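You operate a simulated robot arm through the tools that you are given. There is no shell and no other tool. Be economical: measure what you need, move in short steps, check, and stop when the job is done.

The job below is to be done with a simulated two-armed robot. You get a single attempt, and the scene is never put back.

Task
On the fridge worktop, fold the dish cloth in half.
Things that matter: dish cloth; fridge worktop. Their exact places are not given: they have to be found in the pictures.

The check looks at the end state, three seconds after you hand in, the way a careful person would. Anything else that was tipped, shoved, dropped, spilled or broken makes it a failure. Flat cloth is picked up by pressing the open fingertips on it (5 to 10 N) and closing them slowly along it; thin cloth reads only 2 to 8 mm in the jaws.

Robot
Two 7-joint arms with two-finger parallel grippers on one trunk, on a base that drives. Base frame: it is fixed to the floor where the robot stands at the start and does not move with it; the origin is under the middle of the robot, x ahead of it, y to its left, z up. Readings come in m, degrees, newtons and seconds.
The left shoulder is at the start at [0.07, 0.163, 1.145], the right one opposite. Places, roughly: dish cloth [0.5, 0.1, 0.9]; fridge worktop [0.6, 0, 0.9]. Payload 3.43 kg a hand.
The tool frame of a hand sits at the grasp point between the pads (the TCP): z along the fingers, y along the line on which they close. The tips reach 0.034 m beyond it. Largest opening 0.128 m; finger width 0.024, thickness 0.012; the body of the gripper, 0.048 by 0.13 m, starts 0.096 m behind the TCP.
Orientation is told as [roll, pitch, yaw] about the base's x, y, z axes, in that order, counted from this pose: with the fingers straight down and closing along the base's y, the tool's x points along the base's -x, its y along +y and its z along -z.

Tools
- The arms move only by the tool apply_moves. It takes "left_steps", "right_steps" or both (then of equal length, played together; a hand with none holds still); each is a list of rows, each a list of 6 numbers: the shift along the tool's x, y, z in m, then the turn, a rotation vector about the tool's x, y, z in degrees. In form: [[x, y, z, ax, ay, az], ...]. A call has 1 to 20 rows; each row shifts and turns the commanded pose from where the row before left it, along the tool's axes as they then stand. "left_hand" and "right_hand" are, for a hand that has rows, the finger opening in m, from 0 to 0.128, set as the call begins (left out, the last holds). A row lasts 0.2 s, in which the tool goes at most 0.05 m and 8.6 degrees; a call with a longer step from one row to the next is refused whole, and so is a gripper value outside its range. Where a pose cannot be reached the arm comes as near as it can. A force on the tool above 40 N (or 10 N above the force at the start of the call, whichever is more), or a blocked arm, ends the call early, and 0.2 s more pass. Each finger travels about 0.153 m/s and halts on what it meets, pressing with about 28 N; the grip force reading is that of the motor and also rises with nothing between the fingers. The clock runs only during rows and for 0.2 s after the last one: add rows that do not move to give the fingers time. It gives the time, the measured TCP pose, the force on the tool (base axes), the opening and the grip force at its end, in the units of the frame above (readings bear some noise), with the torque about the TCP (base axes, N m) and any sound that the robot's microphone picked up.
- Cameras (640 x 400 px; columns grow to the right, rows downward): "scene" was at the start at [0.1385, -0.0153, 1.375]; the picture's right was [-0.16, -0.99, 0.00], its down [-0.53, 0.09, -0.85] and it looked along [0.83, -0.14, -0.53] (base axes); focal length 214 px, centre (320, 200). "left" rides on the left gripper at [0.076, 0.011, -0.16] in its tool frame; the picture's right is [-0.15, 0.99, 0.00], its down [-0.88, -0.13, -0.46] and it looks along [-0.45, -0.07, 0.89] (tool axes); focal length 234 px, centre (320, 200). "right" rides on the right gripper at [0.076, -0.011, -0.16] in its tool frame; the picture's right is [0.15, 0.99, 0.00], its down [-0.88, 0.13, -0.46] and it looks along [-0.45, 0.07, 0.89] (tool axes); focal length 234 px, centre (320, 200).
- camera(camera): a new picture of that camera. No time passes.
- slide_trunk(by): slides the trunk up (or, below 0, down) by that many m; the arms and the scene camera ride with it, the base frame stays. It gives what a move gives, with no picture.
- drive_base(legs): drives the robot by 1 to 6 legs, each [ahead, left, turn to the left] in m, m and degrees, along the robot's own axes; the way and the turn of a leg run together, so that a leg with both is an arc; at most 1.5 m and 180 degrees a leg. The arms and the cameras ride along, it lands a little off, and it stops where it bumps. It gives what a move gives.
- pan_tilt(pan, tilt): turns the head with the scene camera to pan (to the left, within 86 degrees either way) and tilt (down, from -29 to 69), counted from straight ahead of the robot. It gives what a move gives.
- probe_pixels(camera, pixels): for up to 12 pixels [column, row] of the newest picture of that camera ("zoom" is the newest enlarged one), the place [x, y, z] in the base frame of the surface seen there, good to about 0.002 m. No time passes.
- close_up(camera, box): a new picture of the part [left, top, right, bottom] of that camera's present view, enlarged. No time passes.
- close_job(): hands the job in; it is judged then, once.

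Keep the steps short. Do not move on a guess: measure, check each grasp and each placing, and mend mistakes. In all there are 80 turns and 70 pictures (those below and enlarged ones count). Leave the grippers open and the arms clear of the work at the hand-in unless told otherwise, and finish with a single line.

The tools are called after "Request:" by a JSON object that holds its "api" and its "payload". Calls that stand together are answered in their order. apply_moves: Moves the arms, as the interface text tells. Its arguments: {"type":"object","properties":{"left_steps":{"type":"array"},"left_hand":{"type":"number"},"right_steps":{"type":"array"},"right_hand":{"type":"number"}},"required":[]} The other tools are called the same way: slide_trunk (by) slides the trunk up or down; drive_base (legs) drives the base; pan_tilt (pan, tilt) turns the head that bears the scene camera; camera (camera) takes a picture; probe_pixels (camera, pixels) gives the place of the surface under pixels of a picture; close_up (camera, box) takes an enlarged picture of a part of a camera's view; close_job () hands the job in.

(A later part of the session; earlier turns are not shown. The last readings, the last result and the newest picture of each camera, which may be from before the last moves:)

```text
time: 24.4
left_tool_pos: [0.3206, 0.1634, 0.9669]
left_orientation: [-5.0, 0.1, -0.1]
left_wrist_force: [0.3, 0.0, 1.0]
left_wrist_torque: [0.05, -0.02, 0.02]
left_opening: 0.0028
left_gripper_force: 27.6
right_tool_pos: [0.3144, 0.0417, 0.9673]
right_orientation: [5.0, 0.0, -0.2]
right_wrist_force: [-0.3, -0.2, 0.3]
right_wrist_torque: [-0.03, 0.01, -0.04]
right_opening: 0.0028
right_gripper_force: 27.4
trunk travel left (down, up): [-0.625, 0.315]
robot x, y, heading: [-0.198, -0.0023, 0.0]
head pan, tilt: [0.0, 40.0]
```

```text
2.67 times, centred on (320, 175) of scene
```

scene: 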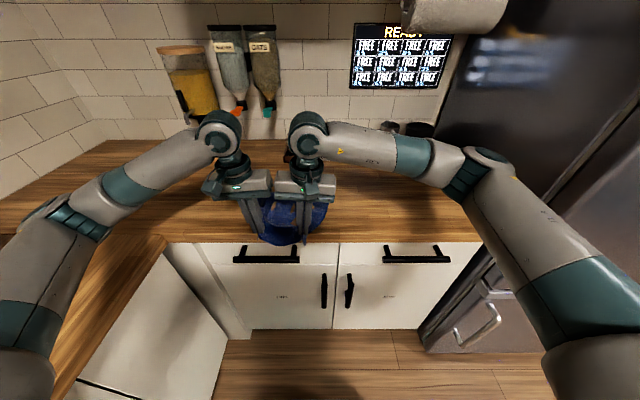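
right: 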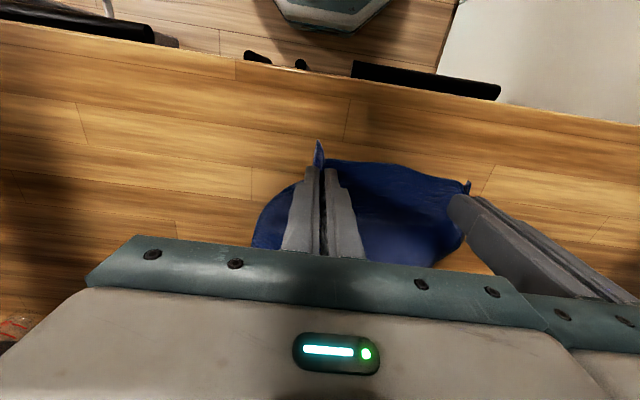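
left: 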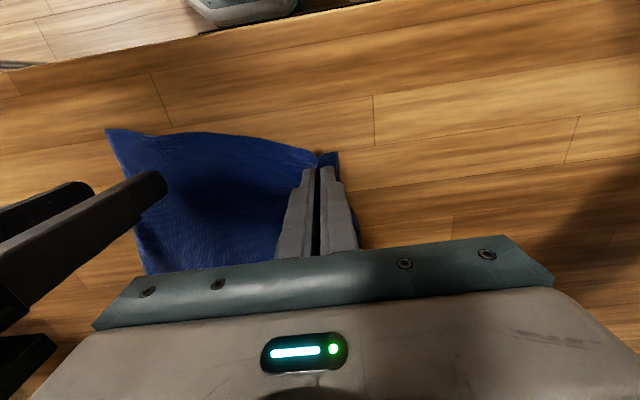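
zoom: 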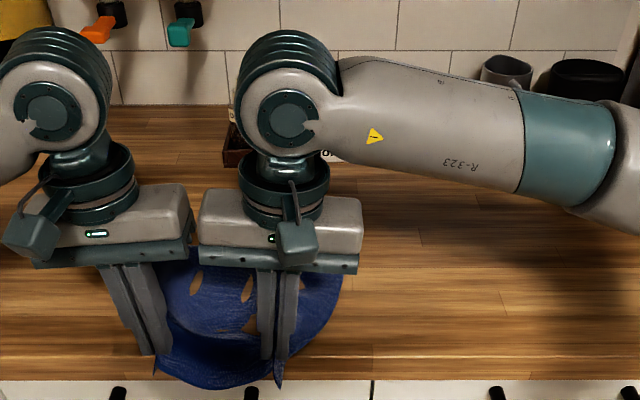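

The cloth is dragged toward me. I'll measure where its visible outline is.

Request:
{"api": "probe_pixels", "payload": {"camera": "zoom", "pixels": [[338, 276], [325, 320], [195, 256], [230, 282], [165, 290], [200, 330], [250, 318], [230, 385], [196, 282], [420, 355], [420, 375]]}}

Request:
{"api": "camera", "payload": {"camera": "right"}}

```text
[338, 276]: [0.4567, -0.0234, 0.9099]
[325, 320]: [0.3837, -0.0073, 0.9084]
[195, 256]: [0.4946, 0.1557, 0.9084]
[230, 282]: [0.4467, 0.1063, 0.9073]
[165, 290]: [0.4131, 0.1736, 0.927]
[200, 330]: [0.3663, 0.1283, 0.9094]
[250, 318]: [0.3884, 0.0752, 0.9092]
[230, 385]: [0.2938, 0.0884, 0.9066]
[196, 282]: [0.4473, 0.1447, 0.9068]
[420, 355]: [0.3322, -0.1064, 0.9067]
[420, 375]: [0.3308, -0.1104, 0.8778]
```

```text
40 pictures are left
```

right: 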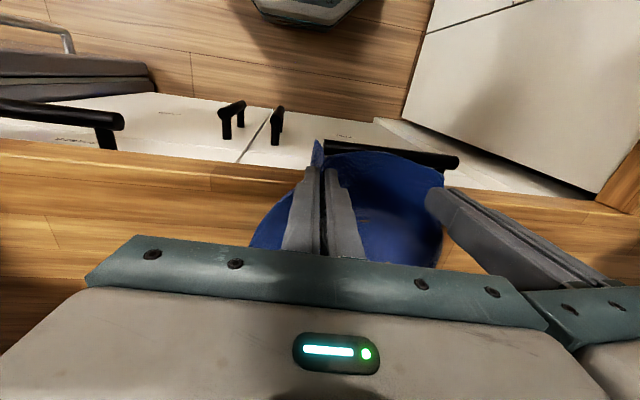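

The far edge is near x≈0.5 now, with plenty of room, and the counter front is at x=0.332. Next I'll raise both hands to about z 1.05 while moving 0.04 forward, compensating in y for the tilt, and look.

Request:
{"api": "apply_moves", "payload": {"left_steps": [[0, -0.001, -0.017, 0, 0, 0], [0, -0.001, -0.017, 0, 0, 0], [-0.01, -0.001, -0.017, 0, 0, 0], [-0.01, -0.001, -0.017, 0, 0, 0], [-0.02, -0.001, -0.017, 0, 0, 0], [0, 0, 0, 0, 0, 0]], "right_steps": [[0, 0.001, -0.017, 0, 0, 0], [0, 0.001, -0.017, 0, 0, 0], [-0.01, 0.001, -0.017, 0, 0, 0], [-0.01, 0.001, -0.017, 0, 0, 0], [-0.02, 0.001, -0.017, 0, 0, 0], [0, 0, 0, 0, 0, 0]]}}

Request:
{"api": "close_up", "payload": {"camera": "scene", "box": [200, 100, 440, 250]}}

Request:
{"api": "camera", "payload": {"camera": "right"}}

```text
time: 25.8
left_tool_pos: [0.3605, 0.1653, 1.0526]
left_orientation: [-5.2, 0.1, 0.0]
left_wrist_force: [0.1, -0.2, 0.0]
left_wrist_torque: [0.01, 0.03, -0.02]
left_opening: 0.0026
left_gripper_force: 27.9
right_tool_pos: [0.3544, 0.0378, 1.0511]
right_orientation: [5.0, 0.0, 0.0]
right_wrist_force: [-1.0, 1.0, -0.2]
right_wrist_torque: [-0.04, 0.05, -0.02]
right_opening: 0.0026
right_gripper_force: 28.5
trunk travel left (down, up): [-0.625, 0.315]
robot x, y, heading: [-0.1995, 0.0005, -0.2]
head pan, tilt: [0.0, 40.0]
```

```text
2.67 times, centred on (320, 175) of scene
```

zoom: 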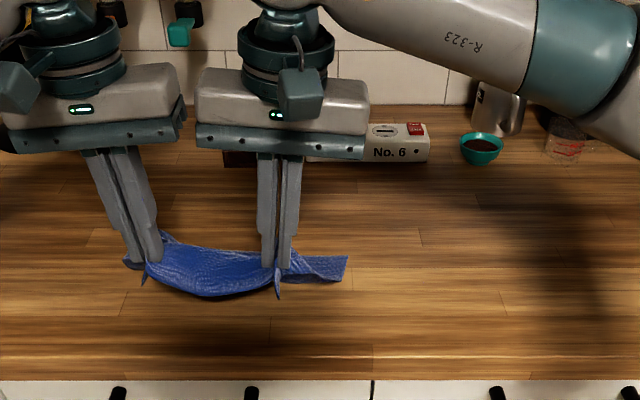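

```text
38 pictures are left
```

right: 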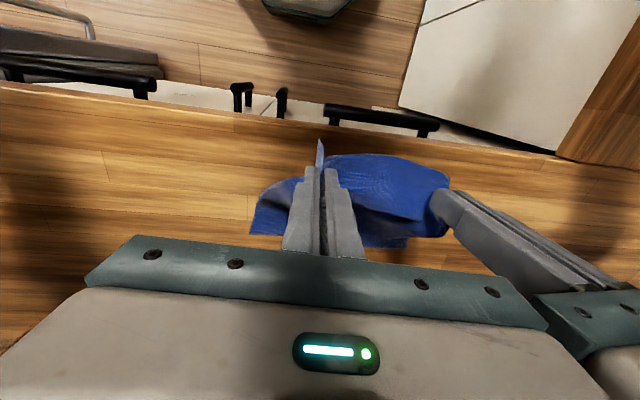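

Request:
{"api": "probe_pixels", "payload": {"camera": "zoom", "pixels": [[345, 260], [338, 280], [310, 262], [165, 236], [175, 245], [130, 262], [210, 292], [279, 294], [143, 282], [210, 260]]}}

Request:
{"api": "probe_pixels", "payload": {"camera": "right", "pixels": [[254, 230], [265, 200], [400, 240], [440, 230], [320, 143], [380, 160]]}}

```text
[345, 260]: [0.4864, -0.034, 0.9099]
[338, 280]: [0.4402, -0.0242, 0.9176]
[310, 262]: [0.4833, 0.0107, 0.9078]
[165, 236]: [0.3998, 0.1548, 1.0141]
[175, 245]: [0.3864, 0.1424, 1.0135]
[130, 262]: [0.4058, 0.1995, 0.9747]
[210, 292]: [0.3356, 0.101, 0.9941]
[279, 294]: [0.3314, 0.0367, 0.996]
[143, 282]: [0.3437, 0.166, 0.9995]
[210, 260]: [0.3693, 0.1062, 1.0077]
```

```text
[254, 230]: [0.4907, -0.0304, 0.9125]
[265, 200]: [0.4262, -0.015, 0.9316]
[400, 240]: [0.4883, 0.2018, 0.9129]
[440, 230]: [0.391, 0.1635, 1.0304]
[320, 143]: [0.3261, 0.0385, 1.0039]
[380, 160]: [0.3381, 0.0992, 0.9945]
```

The far edge is at x≈0.488, y -0.034 to 0.20, and the hands' middle should shift about -0.015 in y. I'll move forward 0.05, then lean both hands 45° with the tips toward the robot, so the held hem turns over.

Request:
{"api": "apply_moves", "payload": {"left_steps": [[-0.025, -0.0075, 0, 0, 0, 0], [-0.025, -0.0075, 0, 0, 0, 0], [0, 0, 0, 0, 7.5, 0], [0, 0, 0, 0, 7.5, 0], [0, 0, 0, 0, 7.5, 0], [0, 0, 0, 0, 7.5, 0], [0, 0, 0, 0, 7.5, 0], [0, 0, 0, 0, 7.5, 0], [0, 0, 0, 0, 0, 0]], "right_steps": [[-0.025, -0.0075, 0, 0, 0, 0], [-0.025, -0.0075, 0, 0, 0, 0], [0, 0, 0, 0, 7.5, 0], [0, 0, 0, 0, 7.5, 0], [0, 0, 0, 0, 7.5, 0], [0, 0, 0, 0, 7.5, 0], [0, 0, 0, 0, 7.5, 0], [0, 0, 0, 0, 7.5, 0], [0, 0, 0, 0, 0, 0]]}}

Request:
{"api": "camera", "payload": {"camera": "scene"}}

Request:
{"api": "close_up", "payload": {"camera": "scene", "box": [200, 100, 440, 250]}}

```text
time: 27.6
left_tool_pos: [0.4086, 0.1479, 1.0616]
left_orientation: [-8.9, 43.1, -6.8]
left_wrist_force: [0.0, 2.4, -0.1]
left_wrist_torque: [-0.08, 0.06, 0.2]
left_opening: 0.0029
left_gripper_force: 28.1
right_tool_pos: [0.3993, 0.0322, 1.0634]
right_orientation: [10.9, 42.6, 7.9]
right_wrist_force: [-1.4, -2.6, -0.1]
right_wrist_torque: [0.14, -0.1, -0.16]
right_opening: 0.0025
right_gripper_force: 27.7
right hand out of reach, approached as far as the arm can: row 8
trunk travel left (down, up): [-0.625, 0.315]
robot x, y, heading: [-0.1998, 0.0007, -0.3]
head pan, tilt: [0.0, 40.0]
stopped in row 9 (left hand): the force on the tool passed its limit (the readings are from after the stop); the commanded pose is now the measured one
```

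```text
37 pictures are left
```

scene: 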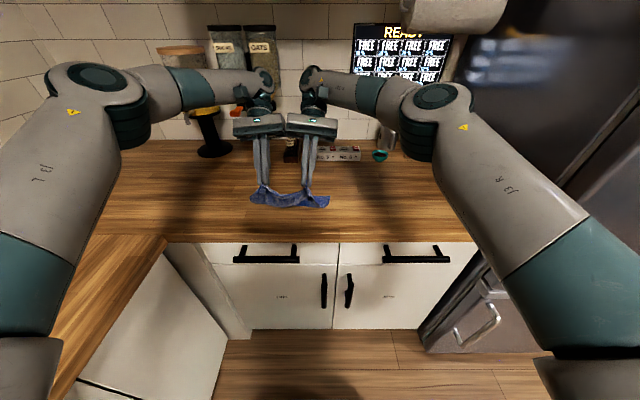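

```text
2.67 times, centred on (320, 175) of scene
```

zoom: 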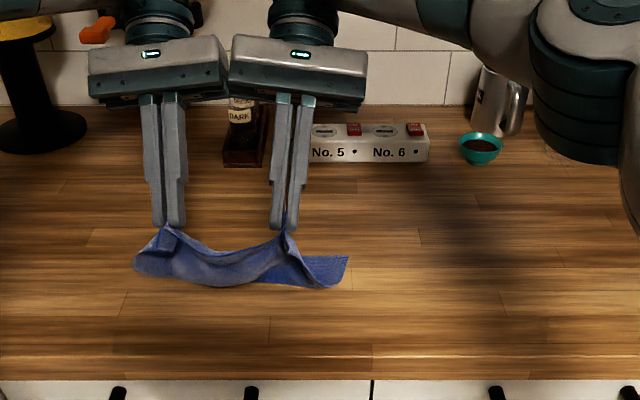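

The gripper bodies touched each other during the lean. I'll part the hands 6 mm each. From here I'll carry the edge by driving the base forward and lower it with the trunk, keeping this arm pose.

Request:
{"api": "apply_moves", "payload": {"left_steps": [[0, 0.003, 0, 0, 0, 0], [0, 0.003, 0, 0, 0, 0], [0, 0, 0, 0, 0, 0]], "right_steps": [[0, -0.003, 0, 0, 0, 0], [0, -0.003, 0, 0, 0, 0], [0, 0, 0, 0, 0, 0]]}}

Request:
{"api": "drive_base", "payload": {"legs": [[0.08, 0, 0]]}}

Request:
{"api": "close_up", "payload": {"camera": "scene", "box": [200, 100, 440, 250]}}

```text
time: 28.4
left_tool_pos: [0.4095, 0.1537, 1.0601]
left_orientation: [-9.0, 43.2, -6.9]
left_wrist_force: [0.9, -0.4, -0.8]
left_wrist_torque: [0.01, 0.0, -0.02]
left_opening: 0.0029
left_gripper_force: 28.1
right_tool_pos: [0.4011, 0.027, 1.0618]
right_orientation: [10.9, 42.7, 8.0]
right_wrist_force: [0.0, -0.6, 0.2]
right_wrist_torque: [-0.05, 0.0, 0.01]
right_opening: 0.0027
right_gripper_force: 27.9
trunk travel left (down, up): [-0.625, 0.315]
robot x, y, heading: [-0.1964, 0.0015, -0.1]
head pan, tilt: [0.0, 40.0]
```

```text
time: 29.5
left_tool_pos: [0.4894, 0.1561, 1.0607]
left_orientation: [-9.0, 43.2, -6.8]
left_wrist_force: [0.3, -0.7, -0.8]
left_wrist_torque: [0.01, 0.07, 0.02]
left_opening: 0.0027
left_gripper_force: 27.8
right_tool_pos: [0.4815, 0.0282, 1.0625]
right_orientation: [10.8, 42.7, 7.8]
right_wrist_force: [-0.4, 0.1, -0.3]
right_wrist_torque: [0.0, 0.02, -0.02]
right_opening: 0.0025
right_gripper_force: 27.8
trunk travel left (down, up): [-0.625, 0.315]
robot x, y, heading: [-0.1185, -0.0008, 0.4]
head pan, tilt: [0.0, 40.0]
```

```text
2.67 times, centred on (320, 175) of scene
```

zoom: 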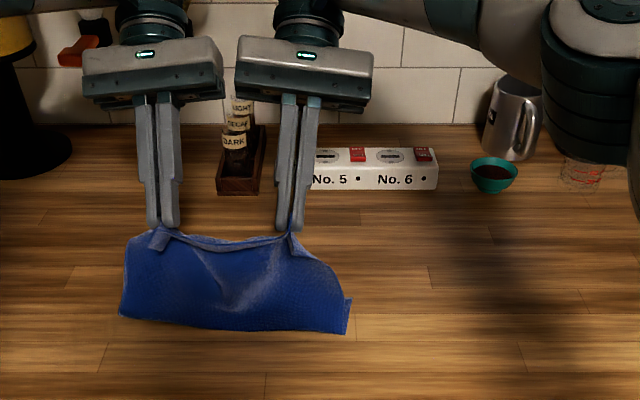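

Now it hangs like a proper fold. I'll measure the fold line, the lower layer and the rack clearance.

Request:
{"api": "probe_pixels", "payload": {"camera": "zoom", "pixels": [[347, 303], [345, 330], [230, 327], [122, 315], [128, 240], [210, 242], [235, 190], [240, 105], [258, 125], [235, 140], [415, 185], [325, 265]]}}

```text
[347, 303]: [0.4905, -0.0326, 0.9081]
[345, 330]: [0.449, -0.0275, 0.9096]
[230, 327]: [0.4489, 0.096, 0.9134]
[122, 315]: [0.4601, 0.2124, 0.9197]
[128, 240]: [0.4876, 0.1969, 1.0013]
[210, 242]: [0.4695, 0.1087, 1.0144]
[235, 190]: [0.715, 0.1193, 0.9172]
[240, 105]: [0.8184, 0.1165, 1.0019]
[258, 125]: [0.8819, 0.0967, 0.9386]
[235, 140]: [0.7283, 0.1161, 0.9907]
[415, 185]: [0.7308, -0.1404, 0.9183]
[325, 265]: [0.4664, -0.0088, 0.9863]
```

The fold line is at x≈0.449 and too much cloth is hanging: the lower layer was lifted off. I'll go back 0.09 and lower 0.06, so that the lower layer settles with the fold near x≈0.37, then arc forward low.

Request:
{"api": "drive_base", "payload": {"legs": [[-0.09, 0, 0]]}}

Request:
{"api": "slide_trunk", "payload": {"by": -0.06}}

Request:
{"api": "close_up", "payload": {"camera": "scene", "box": [200, 100, 440, 250]}}

```text
time: 30.6
left_tool_pos: [0.4014, 0.1548, 1.0605]
left_orientation: [-8.9, 43.1, -6.7]
left_wrist_force: [-0.4, 0.2, -0.2]
left_wrist_torque: [0.03, -0.03, 0.02]
left_opening: 0.0028
left_gripper_force: 28.4
right_tool_pos: [0.3937, 0.0271, 1.0621]
right_orientation: [10.8, 42.6, 8.0]
right_wrist_force: [1.0, -0.6, 1.0]
right_wrist_torque: [-0.05, -0.06, -0.02]
right_opening: 0.0028
right_gripper_force: 27.7
trunk travel left (down, up): [-0.625, 0.315]
robot x, y, heading: [-0.2115, -0.0006, -0.1]
head pan, tilt: [0.0, 40.0]
```

```text
time: 31.6
left_tool_pos: [0.4008, 0.1547, 1.0004]
left_orientation: [-9.0, 43.1, -6.7]
left_wrist_force: [-0.1, 0.7, -0.4]
left_wrist_torque: [0.02, 0.01, -0.02]
left_opening: 0.0028
left_gripper_force: 28.1
right_tool_pos: [0.3917, 0.0278, 1.0021]
right_orientation: [10.8, 42.6, 8.0]
right_wrist_force: [-0.6, 0.1, -0.7]
right_wrist_torque: [-0.03, -0.02, -0.02]
right_opening: 0.0029
right_gripper_force: 28.2
trunk travel left (down, up): [-0.565, 0.375]
robot x, y, heading: [-0.2096, 0.0016, 0.0]
head pan, tilt: [0.0, 40.0]
```

```text
2.67 times, centred on (320, 175) of scene
```

zoom: 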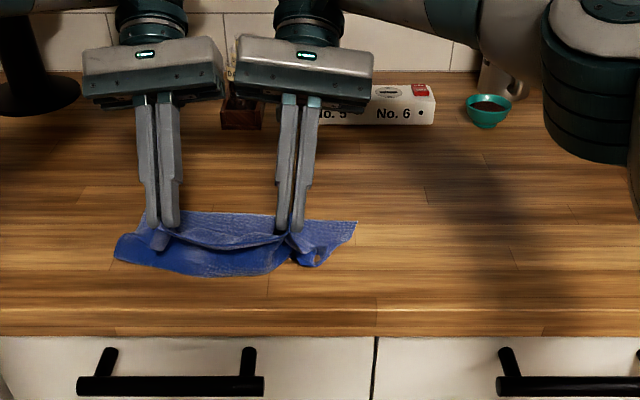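

The far edge is visible again behind the hands. I'll measure it.

Request:
{"api": "probe_pixels", "payload": {"camera": "zoom", "pixels": [[354, 224], [260, 216], [200, 214], [330, 255], [118, 255], [190, 272], [260, 270], [215, 243], [315, 262], [120, 240], [225, 225], [210, 258]]}}

```text
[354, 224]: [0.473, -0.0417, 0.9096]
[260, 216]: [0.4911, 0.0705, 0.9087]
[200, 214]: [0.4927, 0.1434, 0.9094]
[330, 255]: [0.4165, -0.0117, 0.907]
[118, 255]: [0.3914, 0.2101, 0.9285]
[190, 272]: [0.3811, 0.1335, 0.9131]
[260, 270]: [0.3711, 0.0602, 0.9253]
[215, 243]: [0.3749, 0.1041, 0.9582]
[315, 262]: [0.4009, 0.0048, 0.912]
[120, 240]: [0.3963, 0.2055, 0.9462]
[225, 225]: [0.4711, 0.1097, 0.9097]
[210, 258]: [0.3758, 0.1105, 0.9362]
```

Good: the fold is at x≈0.375 and the far edge at 0.473–0.493, so half is about right. Now I'll drive forward 0.085 at this low height.

Request:
{"api": "drive_base", "payload": {"legs": [[0.085, 0, 0]]}}

Request:
{"api": "close_up", "payload": {"camera": "scene", "box": [200, 120, 440, 270]}}

```text
time: 32.7
left_tool_pos: [0.4847, 0.1554, 0.9986]
left_orientation: [-9.1, 43.2, -6.6]
left_wrist_force: [0.7, -0.8, -0.4]
left_wrist_torque: [-0.01, 0.05, -0.01]
left_opening: 0.0025
left_gripper_force: 27.6
right_tool_pos: [0.4757, 0.0268, 1.002]
right_orientation: [10.9, 42.5, 8.0]
right_wrist_force: [0.4, -0.2, 0.4]
right_wrist_torque: [0.01, 0.06, -0.04]
right_opening: 0.0029
right_gripper_force: 28.0
trunk travel left (down, up): [-0.565, 0.375]
robot x, y, heading: [-0.1269, 0.0014, 0.0]
head pan, tilt: [0.0, 40.0]
```

```text
2.67 times, centred on (320, 195) of scene
```

zoom: 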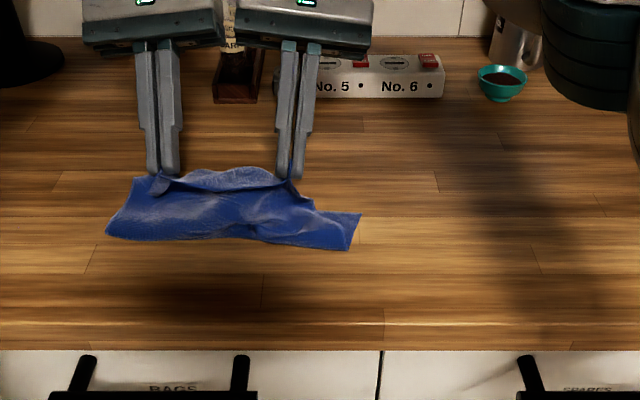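

Request:
{"api": "probe_pixels", "payload": {"camera": "zoom", "pixels": [[358, 218], [345, 247], [280, 240], [200, 237], [110, 230], [135, 182], [240, 173], [230, 200], [310, 205], [270, 180]]}}

Request:
{"api": "camera", "payload": {"camera": "left"}}

Request:
{"api": "camera", "payload": {"camera": "right"}}

```text
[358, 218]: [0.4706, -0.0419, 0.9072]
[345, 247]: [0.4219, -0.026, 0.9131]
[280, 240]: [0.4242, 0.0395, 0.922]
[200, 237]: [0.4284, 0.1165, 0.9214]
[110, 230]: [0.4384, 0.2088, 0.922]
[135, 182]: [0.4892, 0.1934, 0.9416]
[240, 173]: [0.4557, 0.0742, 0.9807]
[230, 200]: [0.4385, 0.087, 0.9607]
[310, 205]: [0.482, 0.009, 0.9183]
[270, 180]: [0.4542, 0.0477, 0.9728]
```

```text
32 pictures are left
```

left: 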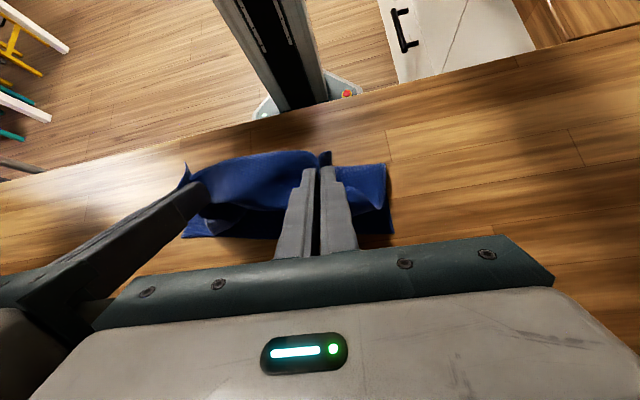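

```text
31 pictures are left
```

right: 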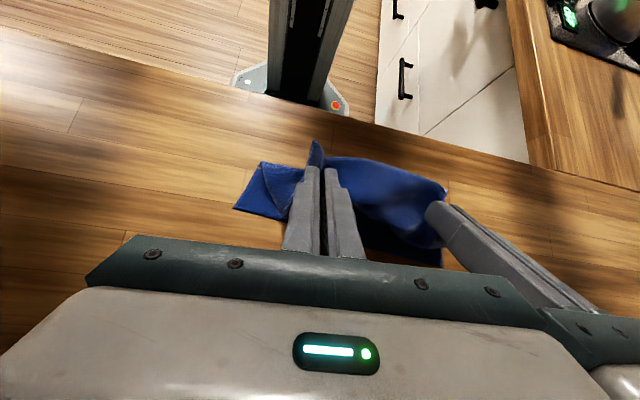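

Request:
{"api": "probe_pixels", "payload": {"camera": "left", "pixels": [[389, 230], [365, 230], [195, 233], [250, 235], [235, 215], [380, 175], [270, 195], [385, 205]]}}

Request:
{"api": "probe_pixels", "payload": {"camera": "right", "pixels": [[238, 208], [280, 215], [264, 166], [420, 262], [400, 245], [380, 215]]}}

Request:
{"api": "close_up", "payload": {"camera": "left", "box": [160, 130, 420, 292]}}

```text
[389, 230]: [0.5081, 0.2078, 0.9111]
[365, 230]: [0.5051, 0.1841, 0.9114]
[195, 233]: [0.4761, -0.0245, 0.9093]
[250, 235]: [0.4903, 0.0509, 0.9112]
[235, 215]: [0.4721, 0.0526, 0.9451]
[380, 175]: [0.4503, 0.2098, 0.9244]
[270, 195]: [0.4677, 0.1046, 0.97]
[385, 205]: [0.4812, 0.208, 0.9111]
```

```text
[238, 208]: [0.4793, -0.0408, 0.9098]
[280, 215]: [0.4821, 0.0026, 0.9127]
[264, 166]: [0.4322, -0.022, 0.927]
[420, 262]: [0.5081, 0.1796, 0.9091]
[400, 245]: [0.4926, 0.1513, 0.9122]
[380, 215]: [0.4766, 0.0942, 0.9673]
```

```text
2.46 times, centred on (290, 211) of left
```

zoom: 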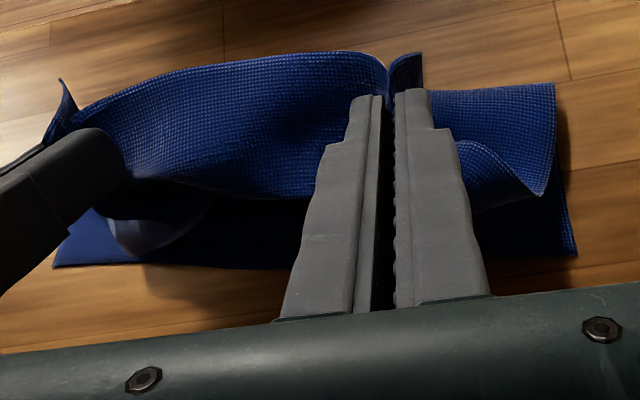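

The held hem still points toward the robot (an S-bend), so the grip belongs about 0.045 short of the far edge. I'll lower 0.035, back off 0.045 to lay the lower layer down, lower further, then come forward 0.03.

Request:
{"api": "slide_trunk", "payload": {"by": -0.03}}

Request:
{"api": "drive_base", "payload": {"legs": [[-0.05, 0, 0]]}}

Request:
{"api": "slide_trunk", "payload": {"by": -0.015}}

Request:
{"api": "drive_base", "payload": {"legs": [[0.04, 0, 0]]}}

Request:
{"api": "close_up", "payload": {"camera": "scene", "box": [200, 120, 440, 270]}}

Request:
{"api": "close_up", "payload": {"camera": "left", "box": [160, 130, 420, 292]}}

```text
time: 33.4
left_tool_pos: [0.4851, 0.156, 0.9701]
left_orientation: [-9.0, 43.1, -6.7]
left_wrist_force: [-0.2, 1.3, 0.6]
left_wrist_torque: [0.04, -0.02, 0.0]
left_opening: 0.0029
left_gripper_force: 27.8
right_tool_pos: [0.4759, 0.029, 0.9712]
right_orientation: [10.8, 42.5, 8.1]
right_wrist_force: [-0.2, 0.7, 0.4]
right_wrist_torque: [-0.04, 0.0, 0.01]
right_opening: 0.0026
right_gripper_force: 27.7
trunk travel left (down, up): [-0.535, 0.405]
robot x, y, heading: [-0.1239, 0.0011, -0.1]
head pan, tilt: [0.0, 40.0]
```

```text
time: 34.3
left_tool_pos: [0.4354, 0.1551, 0.9702]
left_orientation: [-9.1, 43.1, -6.8]
left_wrist_force: [-0.5, 0.8, -0.2]
left_wrist_torque: [0.04, -0.05, 0.01]
left_opening: 0.0027
left_gripper_force: 28.1
right_tool_pos: [0.4281, 0.0286, 0.9726]
right_orientation: [10.8, 42.5, 8.0]
right_wrist_force: [-0.5, 0.5, 0.0]
right_wrist_torque: [-0.03, -0.02, 0.01]
right_opening: 0.0026
right_gripper_force: 28.8
trunk travel left (down, up): [-0.535, 0.405]
robot x, y, heading: [-0.1732, 0.0018, 0.3]
head pan, tilt: [0.0, 40.0]
```

```text
time: 35.0
left_tool_pos: [0.4361, 0.1547, 0.9561]
left_orientation: [-8.9, 43.2, -6.7]
left_wrist_force: [0.9, -0.4, -0.5]
left_wrist_torque: [0.07, -0.03, 0.04]
left_opening: 0.0032
left_gripper_force: 28.0
right_tool_pos: [0.4261, 0.0283, 0.9575]
right_orientation: [10.7, 42.6, 8.0]
right_wrist_force: [-0.7, 0.2, 0.4]
right_wrist_torque: [-0.03, 0.0, -0.01]
right_opening: 0.0027
right_gripper_force: 27.6
trunk travel left (down, up): [-0.52, 0.42]
robot x, y, heading: [-0.1728, -0.0033, 0.0]
head pan, tilt: [0.0, 40.0]
```

```text
time: 35.9
left_tool_pos: [0.4759, 0.1559, 0.9552]
left_orientation: [-8.9, 43.3, -6.7]
left_wrist_force: [0.2, -0.1, 0.0]
left_wrist_torque: [0.04, 0.02, 0.01]
left_opening: 0.0027
left_gripper_force: 28.1
right_tool_pos: [0.4665, 0.0278, 0.9572]
right_orientation: [10.9, 42.6, 8.1]
right_wrist_force: [-0.1, -0.2, 0.0]
right_wrist_torque: [-0.03, 0.07, 0.0]
right_opening: 0.0024
right_gripper_force: 27.9
trunk travel left (down, up): [-0.52, 0.42]
robot x, y, heading: [-0.1321, -0.0002, 0.3]
head pan, tilt: [0.0, 40.0]
```

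```text
2.67 times, centred on (320, 195) of scene
```

zoom: 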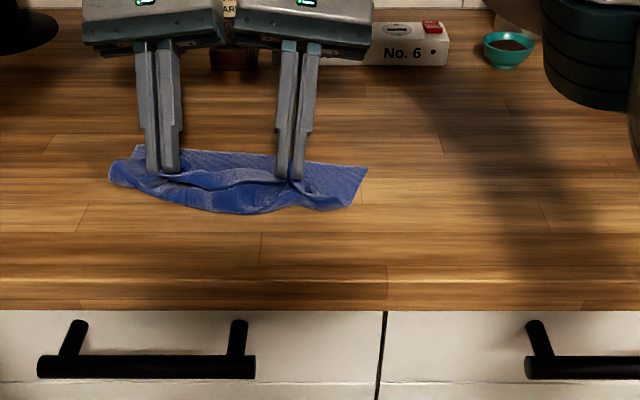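

```text
2.46 times, centred on (290, 211) of left
```

zoom: 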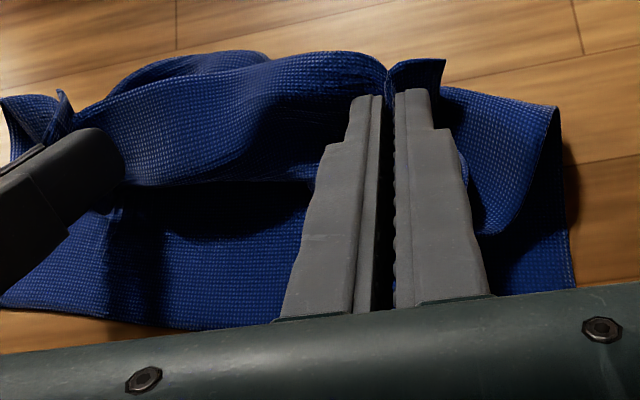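

Request:
{"api": "probe_pixels", "payload": {"camera": "scene", "pixels": [[335, 184], [331, 196], [300, 199], [280, 199], [260, 193], [243, 188], [300, 180], [285, 189]]}}

Request:
{"api": "probe_pixels", "payload": {"camera": "zoom", "pixels": [[200, 325], [20, 300], [565, 280], [200, 60], [180, 105], [220, 170], [320, 60]]}}

```text
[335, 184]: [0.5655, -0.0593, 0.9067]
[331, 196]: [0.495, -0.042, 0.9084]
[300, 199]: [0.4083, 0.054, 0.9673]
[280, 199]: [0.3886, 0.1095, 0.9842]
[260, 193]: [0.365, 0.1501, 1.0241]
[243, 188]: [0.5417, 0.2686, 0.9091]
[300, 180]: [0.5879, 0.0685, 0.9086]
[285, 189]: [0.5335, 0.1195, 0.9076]
```

```text
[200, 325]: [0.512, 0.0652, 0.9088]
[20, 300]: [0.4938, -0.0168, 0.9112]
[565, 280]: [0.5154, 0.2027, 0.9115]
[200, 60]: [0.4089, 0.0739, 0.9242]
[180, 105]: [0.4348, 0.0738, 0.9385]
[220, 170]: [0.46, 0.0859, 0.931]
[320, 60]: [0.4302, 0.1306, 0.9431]
```

The lower layer lies from x≈0.40 to 0.512 and the grip is at ≈0.447, as planned. I'll lower 8 mm to light contact and open slowly, spreading the gathered hem.

Request:
{"api": "slide_trunk", "payload": {"by": -0.008}}

Request:
{"api": "apply_moves", "payload": {"left_steps": [[0, 0, 0, 0, 0, 0], [0, 0, 0, 0, 0, 0]], "right_steps": [[0, 0, 0, 0, 0, 0], [0, 0, 0, 0, 0, 0]], "left_hand": 0.03, "right_hand": 0.03}}

Request:
{"api": "close_up", "payload": {"camera": "left", "box": [160, 130, 420, 292]}}

Request:
{"api": "close_up", "payload": {"camera": "right", "box": [220, 130, 480, 292]}}

```text
time: 36.4
left_tool_pos: [0.4739, 0.158, 0.9491]
left_orientation: [-9.0, 43.1, -6.8]
left_wrist_force: [0.5, 0.9, 4.6]
left_wrist_torque: [0.02, 0.07, 0.04]
left_opening: 0.0028
left_gripper_force: 28.0
right_tool_pos: [0.4664, 0.0291, 0.9502]
right_orientation: [10.9, 42.4, 8.1]
right_wrist_force: [-1.0, -0.3, 3.3]
right_wrist_torque: [0.02, 0.07, -0.03]
right_opening: 0.0024
right_gripper_force: 27.9
trunk travel left (down, up): [-0.512, 0.428]
robot x, y, heading: [-0.134, 0.0028, 0.1]
head pan, tilt: [0.0, 40.0]
```

```text
time: 37.0
left_tool_pos: [0.4742, 0.1558, 0.9478]
left_orientation: [-9.0, 43.1, -6.7]
left_wrist_force: [-1.5, -0.6, 5.3]
left_wrist_torque: [0.08, 0.13, 0.01]
left_opening: 0.0286
left_gripper_force: 0.0
right_tool_pos: [0.4678, 0.0286, 0.9499]
right_orientation: [10.8, 42.5, 8.0]
right_wrist_force: [0.1, -0.5, 0.3]
right_wrist_torque: [-0.02, -0.01, 0.0]
right_opening: 0.0301
right_gripper_force: 0.0
trunk travel left (down, up): [-0.512, 0.428]
robot x, y, heading: [-0.1341, -0.0002, 0.0]
head pan, tilt: [0.0, 40.0]
```

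```text
2.46 times, centred on (290, 211) of left
```

zoom: 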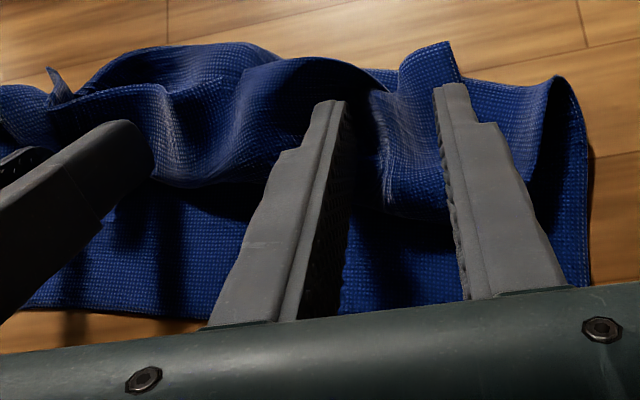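

```text
2.46 times, centred on (350, 211) of right
```

zoom: 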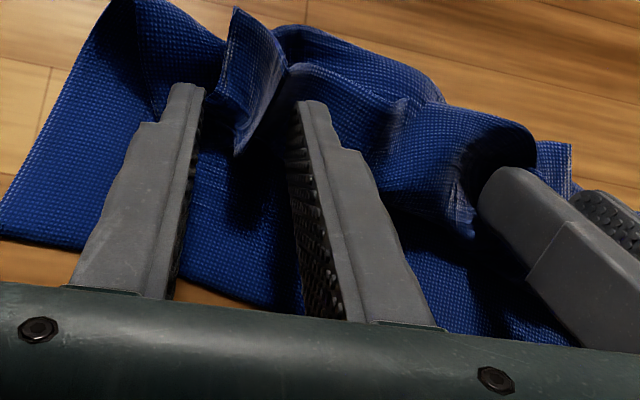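

Released, but the top layer is rumpled. I'll withdraw both hands along the fingers and up, and take a clear look.

Request:
{"api": "apply_moves", "payload": {"left_steps": [[0, 0, -0.02, 0, 0, 0], [0, 0, -0.03, 0, 0, 0], [0, 0.02, -0.03, 0, 0, 0], [0, 0.03, -0.03, 0, 0, 0], [0, 0.04, -0.02, 0, 0, 0], [0, 0.045, 0, 0, 0, 0], [0, 0.045, 0, 0, 0, 0]], "right_steps": [[0, 0, -0.02, 0, 0, 0], [0, 0, -0.03, 0, 0, 0], [0, -0.02, -0.03, 0, 0, 0], [0, -0.03, -0.03, 0, 0, 0], [0, -0.04, -0.02, 0, 0, 0], [0, -0.045, 0, 0, 0, 0], [0, -0.045, 0, 0, 0, 0]]}}

Request:
{"api": "close_up", "payload": {"camera": "scene", "box": [220, 120, 380, 220]}}

```text
time: 38.6
left_tool_pos: [0.4655, 0.2544, 0.9892]
left_orientation: [-9.0, 43.1, -6.6]
left_wrist_force: [-0.6, 0.2, 0.3]
left_wrist_torque: [0.01, -0.04, 0.0]
left_opening: 0.03
left_gripper_force: 0.1
left hand out of reach, approached as far as the arm can: row 2, 3, 4, 5, 6, 7
right_tool_pos: [0.4805, -0.1734, 0.983]
right_orientation: [10.9, 42.5, 8.2]
right_wrist_force: [0.1, 1.0, -0.3]
right_wrist_torque: [0.01, -0.03, -0.02]
right_opening: 0.0301
right_gripper_force: 0.1
right hand out of reach, approached as far as the arm can: row 1, 2, 3, 4, 5
trunk travel left (down, up): [-0.512, 0.428]
robot x, y, heading: [-0.1352, 0.0013, 0.1]
head pan, tilt: [0.0, 40.0]
```

```text
4.00 times, centred on (300, 170) of scene
```

zoom: 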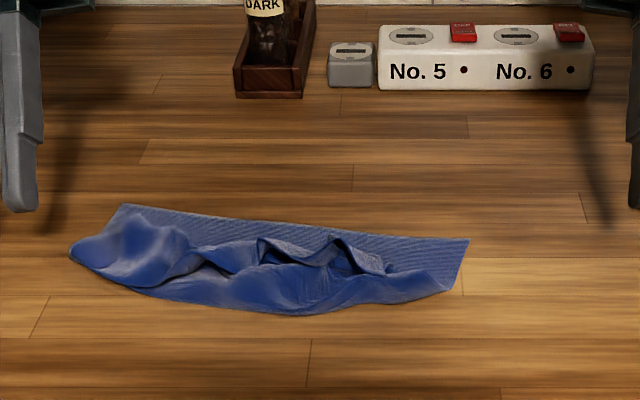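

The top layer has to be straightened. First I'll turn both hands back to pointing down and raise the trunk for a good look.

Request:
{"api": "slide_trunk", "payload": {"by": 0.1}}

Request:
{"api": "apply_moves", "payload": {"left_steps": [[0, 0, 0, 0, -7.3, 0], [0, 0, 0, 0, -7.3, 0], [0, 0, 0, 0, -7.3, 0], [0, 0, 0, 0, -7.3, 0], [0, 0, 0, 0, -7.3, 0], [0, 0, 0, 0, -7.3, 0], [0, 0, 0, -5, 0, 0], [0, 0, 0, 0, 0, 0]], "right_steps": [[0, 0, 0, 0, -7.3, 0], [0, 0, 0, 0, -7.3, 0], [0, 0, 0, 0, -7.3, 0], [0, 0, 0, 0, -7.3, 0], [0, 0, 0, 0, -7.3, 0], [0, 0, 0, 0, -7.3, 0], [0, 0, 0, 5, 0, 0], [0, 0, 0, 0, 0, 0]]}}

Request:
{"api": "camera", "payload": {"camera": "right"}}

Request:
{"api": "close_up", "payload": {"camera": "scene", "box": [220, 140, 380, 240]}}

```text
time: 40.0
left_tool_pos: [0.4661, 0.2555, 1.089]
left_orientation: [-9.0, 42.9, -6.6]
left_wrist_force: [0.1, -0.2, -0.5]
left_wrist_torque: [-0.02, 0.02, -0.02]
left_opening: 0.03
left_gripper_force: 0.1
right_tool_pos: [0.4816, -0.1742, 1.0811]
right_orientation: [10.9, 42.6, 8.1]
right_wrist_force: [-0.4, -1.0, -0.7]
right_wrist_torque: [-0.01, 0.02, 0.01]
right_opening: 0.0301
right_gripper_force: 0.0
trunk travel left (down, up): [-0.612, 0.328]
robot x, y, heading: [-0.1295, -0.0016, 0.3]
head pan, tilt: [0.0, 40.0]
```

```text
time: 41.8
left_tool_pos: [0.4656, 0.2548, 1.0902]
left_orientation: [-1.5, -0.6, -0.4]
left_wrist_force: [-0.1, 0.5, 0.9]
left_wrist_torque: [-0.02, -0.02, 0.01]
left_opening: 0.0302
left_gripper_force: 0.0
right_tool_pos: [0.4809, -0.1731, 1.0821]
right_orientation: [3.0, -0.7, 0.6]
right_wrist_force: [0.3, -0.2, 0.0]
right_wrist_torque: [0.02, -0.02, 0.01]
right_opening: 0.0301
right_gripper_force: 0.0
trunk travel left (down, up): [-0.612, 0.328]
robot x, y, heading: [-0.136, -0.001, 0.1]
head pan, tilt: [0.0, 40.0]
```

```text
24 pictures are left
```

right: 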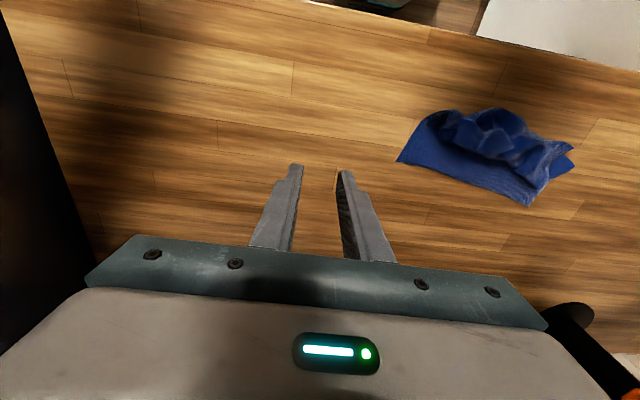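

```text
4.00 times, centred on (300, 190) of scene
```

zoom: 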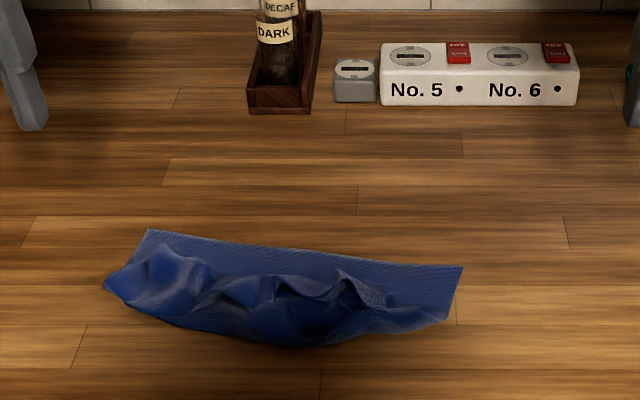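

Request:
{"api": "close_up", "payload": {"camera": "right", "box": [390, 95, 590, 220]}}

Request:
{"api": "close_up", "payload": {"camera": "left", "box": [60, 60, 300, 210]}}

```text
3.20 times, centred on (490, 158) of right
```

zoom: 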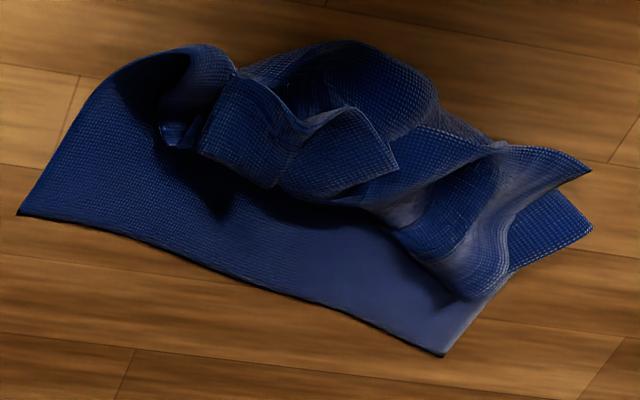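

```text
2.67 times, centred on (180, 135) of left
```

zoom: 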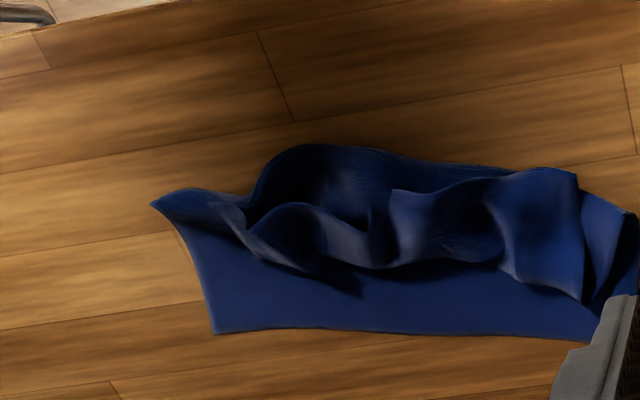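

I'll measure the shape of the top layer: its corners and ridges.

Request:
{"api": "close_up", "payload": {"camera": "right", "box": [390, 95, 590, 220]}}

Request:
{"api": "probe_pixels", "payload": {"camera": "zoom", "pixels": [[394, 166], [276, 184], [205, 148], [585, 172], [470, 295], [505, 262], [20, 212], [444, 352], [585, 228], [195, 55], [350, 45], [330, 120]]}}

Request:
{"api": "probe_pixels", "payload": {"camera": "zoom", "pixels": [[240, 85], [240, 120], [300, 150], [360, 110], [420, 230], [440, 160], [490, 200], [540, 160], [430, 100], [180, 90], [350, 190], [120, 70]]}}

```text
3.20 times, centred on (490, 158) of right
```

zoom: 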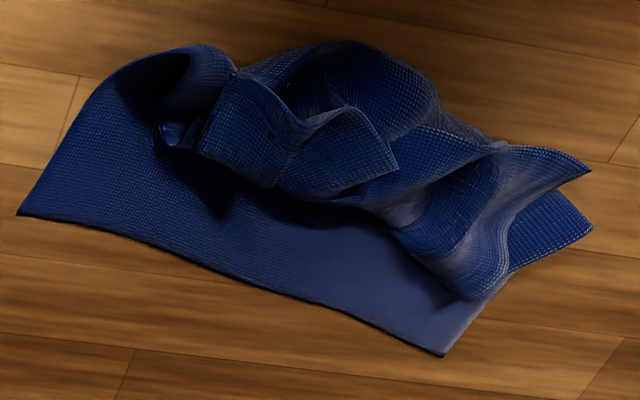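

```text
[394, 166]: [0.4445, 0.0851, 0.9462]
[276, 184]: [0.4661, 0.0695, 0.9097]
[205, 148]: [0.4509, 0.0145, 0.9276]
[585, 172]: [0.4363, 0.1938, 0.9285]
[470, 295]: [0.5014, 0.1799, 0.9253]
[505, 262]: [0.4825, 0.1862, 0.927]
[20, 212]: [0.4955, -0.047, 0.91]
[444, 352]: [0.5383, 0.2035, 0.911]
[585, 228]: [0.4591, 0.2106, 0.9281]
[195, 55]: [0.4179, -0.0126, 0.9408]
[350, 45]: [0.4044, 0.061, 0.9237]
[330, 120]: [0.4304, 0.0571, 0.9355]
```

```text
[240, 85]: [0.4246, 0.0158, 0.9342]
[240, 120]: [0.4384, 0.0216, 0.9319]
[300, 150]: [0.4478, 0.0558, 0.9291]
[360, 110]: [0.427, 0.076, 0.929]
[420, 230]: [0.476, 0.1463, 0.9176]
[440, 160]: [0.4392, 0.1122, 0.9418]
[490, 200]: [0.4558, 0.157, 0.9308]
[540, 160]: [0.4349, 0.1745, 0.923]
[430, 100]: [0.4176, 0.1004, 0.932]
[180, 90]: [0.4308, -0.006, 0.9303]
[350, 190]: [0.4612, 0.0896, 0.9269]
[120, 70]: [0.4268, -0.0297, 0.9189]
```

The far corners are at (0.496, -0.047) and (0.538, 0.204). I'll straighten the top layer corner by corner. First I'll bring the right hand above the right hem flap near (0.45, 0.02) to find its corner.

Request:
{"api": "apply_moves", "payload": {"right_steps": [[0.004, 0.038, 0.006, -3, 0, 0], [0.004, 0.038, 0.006, 0, 0, 0], [0.004, 0.038, 0.006, 0, 0, 0], [0.004, 0.038, 0.006, 0, 0, 0], [0.004, 0.03, 0.006, 0, 0, 0], [0, 0, 0, 0, 0, 0]]}}

Request:
{"api": "close_up", "payload": {"camera": "right", "box": [200, 80, 520, 280]}}

```text
time: 43.1
left_tool_pos: [0.4655, 0.2531, 1.0903]
left_orientation: [-1.4, -0.5, -0.4]
left_wrist_force: [-0.3, 0.0, 0.2]
left_wrist_torque: [0.03, -0.01, -0.02]
left_opening: 0.0299
left_gripper_force: 0.0
right_tool_pos: [0.4601, 0.0116, 1.0692]
right_orientation: [6.0, -0.7, 0.6]
right_wrist_force: [0.0, 0.0, 0.1]
right_wrist_torque: [0.01, 0.01, 0.02]
right_opening: 0.0302
right_gripper_force: 0.0
trunk travel left (down, up): [-0.612, 0.328]
robot x, y, heading: [-0.1337, -0.0008, 0.1]
head pan, tilt: [0.0, 40.0]
```

```text
2.00 times, centred on (360, 180) of right
```

zoom: 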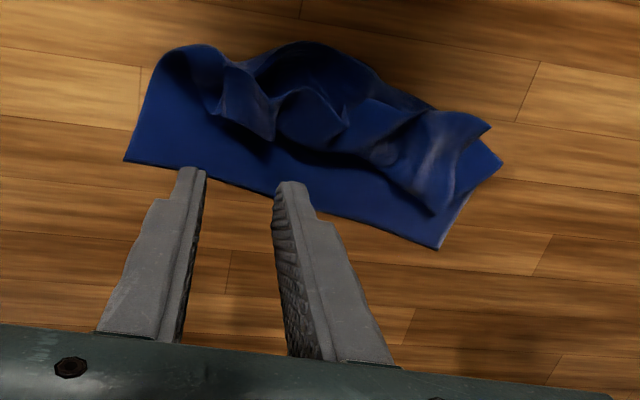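

Request:
{"api": "close_up", "payload": {"camera": "right", "box": [255, 95, 383, 175]}}

Request:
{"api": "close_up", "payload": {"camera": "right", "box": [335, 110, 463, 190]}}

```text
5.00 times, centred on (319, 135) of right
```

zoom: 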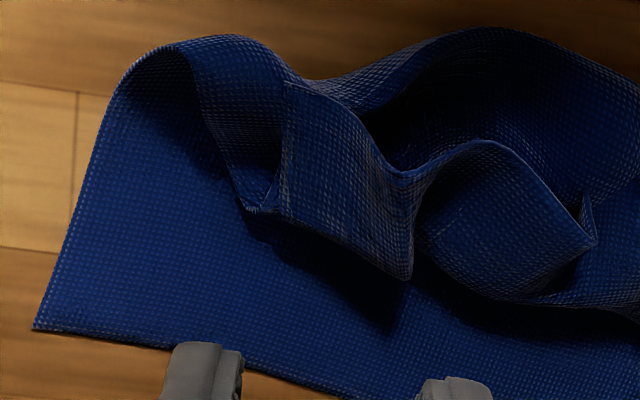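

```text
5.00 times, centred on (399, 150) of right
```

zoom: 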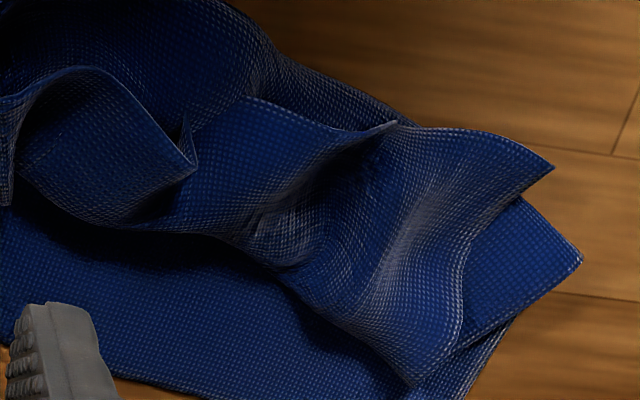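

Now it's clear: the hem stands up facing the robot, with its right corner at right-camera (312,112) and left corner at zoom (555,165). I'll measure the hem, and turn both hands 90° so they can pinch this standing hem along x, side by side.

Request:
{"api": "probe_pixels", "payload": {"camera": "zoom", "pixels": [[548, 166], [510, 148], [450, 135], [395, 126], [330, 122], [430, 230], [410, 375], [500, 215]]}}

Request:
{"api": "probe_pixels", "payload": {"camera": "right", "pixels": [[312, 112], [313, 114], [321, 116], [327, 121], [318, 130], [316, 138], [305, 136], [297, 103], [335, 108]]}}

Request:
{"api": "apply_moves", "payload": {"left_steps": [[0, 0, 0, 0, 0, 8.2], [0, 0, 0, 0, 0, 8.2], [0, 0, 0, 0, 0, 8.2], [0, 0, 0, 0, 0, 8.2], [0, 0, 0, 0, 0, 8.2], [0, 0, 0, 0, 0, 8.2], [0, 0, 0, 0, 0, 8.2], [0, 0, 0, 0, 0, 8.2], [0, 0, 0, 0, 0, 8.2], [0, 0, 0, 0, 0, 8.2], [0, 0, 0, 0, 0, 8], [0, 0, 0, 0, 0, 0]], "right_steps": [[0, 0, 0, 6, 0, 0], [0, 0, 0, 0, 0, -8.2], [0, 0, 0, 0, 0, -8.2], [0, 0, 0, 0, 0, -8.2], [0, 0, 0, 0, 0, -8.2], [0, 0, 0, 0, 0, -8.2], [0, 0, 0, 0, 0, -8.2], [0, 0, 0, 0, 0, -8.2], [0, 0, 0, 0, 0, -8.2], [0, 0, 0, 0, 0, -8.2], [0, 0, 0, 0, 0, -8.2], [0, 0, 0, 0, 0, -8]]}}

```text
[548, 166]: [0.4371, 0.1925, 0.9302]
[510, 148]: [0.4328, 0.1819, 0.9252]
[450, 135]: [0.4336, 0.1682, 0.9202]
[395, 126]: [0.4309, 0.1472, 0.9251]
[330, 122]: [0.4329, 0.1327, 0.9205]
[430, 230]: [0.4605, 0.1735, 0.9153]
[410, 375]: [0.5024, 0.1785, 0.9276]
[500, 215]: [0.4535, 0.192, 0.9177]
```

```text
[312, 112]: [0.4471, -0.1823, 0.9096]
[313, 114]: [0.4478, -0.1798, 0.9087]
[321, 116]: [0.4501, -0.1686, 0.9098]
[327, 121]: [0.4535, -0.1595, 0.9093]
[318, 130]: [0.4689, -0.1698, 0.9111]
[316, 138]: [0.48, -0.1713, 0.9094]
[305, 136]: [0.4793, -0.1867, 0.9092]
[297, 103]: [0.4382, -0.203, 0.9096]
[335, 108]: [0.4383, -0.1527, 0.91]
```

```text
time: 45.8
left_tool_pos: [0.4665, 0.2549, 1.089]
left_orientation: [0.5, -1.4, -90.5]
left_wrist_force: [0.7, -0.4, 1.0]
left_wrist_torque: [-0.02, 0.06, 0.02]
left_opening: 0.03
left_gripper_force: 0.1
right_tool_pos: [0.4594, 0.0094, 1.0682]
right_orientation: [-0.7, -0.2, 69.0]
right_wrist_force: [-0.6, 0.3, 0.0]
right_wrist_torque: [0.01, 0.0, -0.03]
right_opening: 0.0303
right_gripper_force: 0.1
right hand out of reach, approached as far as the arm can: row 10, 11, 12
trunk travel left (down, up): [-0.612, 0.328]
robot x, y, heading: [-0.1322, -0.0016, 0.1]
head pan, tilt: [0.0, 40.0]
```

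The left turned fully and the right reached 69°, which is enough. I'll settle the right's command near 68° and move the left above its hem corner at (0.445, 0.180).

Request:
{"api": "apply_moves", "payload": {"left_steps": [[-0.025, -0.007, 0.033, 0, 0, 0], [-0.025, -0.007, 0.033, 0, 0, 0], [-0.025, -0.0075, 0.033, 0, 0, 0], [0, 0, 0, 0, 0, 0]], "right_steps": [[0, 0, 0, 0, 0, 7], [0, 0, 0, 0, 0, 7], [0, 0, 0, 0, 0, 7], [0, 0, 0, 0, 0, 0]], "left_hand": 0.05, "right_hand": 0.05}}

Request:
{"api": "close_up", "payload": {"camera": "left", "box": [160, 60, 480, 260]}}

```text
time: 46.8
left_tool_pos: [0.4439, 0.1769, 0.9936]
left_orientation: [0.5, -1.6, -90.4]
left_wrist_force: [-0.1, -0.2, 0.0]
left_wrist_torque: [0.01, -0.03, 0.05]
left_opening: 0.0501
left_gripper_force: 0.1
right_tool_pos: [0.4591, 0.0095, 1.0688]
right_orientation: [-0.6, -0.4, 47.9]
right_wrist_force: [-0.9, 0.5, -0.5]
right_wrist_torque: [0.01, -0.05, -0.01]
right_opening: 0.05
right_gripper_force: 0.1
trunk travel left (down, up): [-0.612, 0.328]
robot x, y, heading: [-0.1293, -0.0036, 0.3]
head pan, tilt: [0.0, 40.0]
```

```text
2.00 times, centred on (320, 160) of left
```

zoom: 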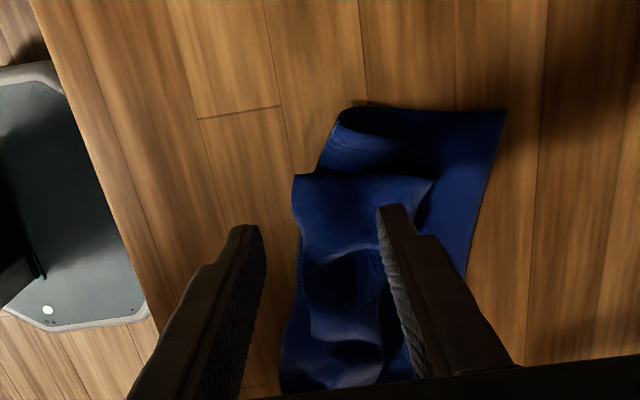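

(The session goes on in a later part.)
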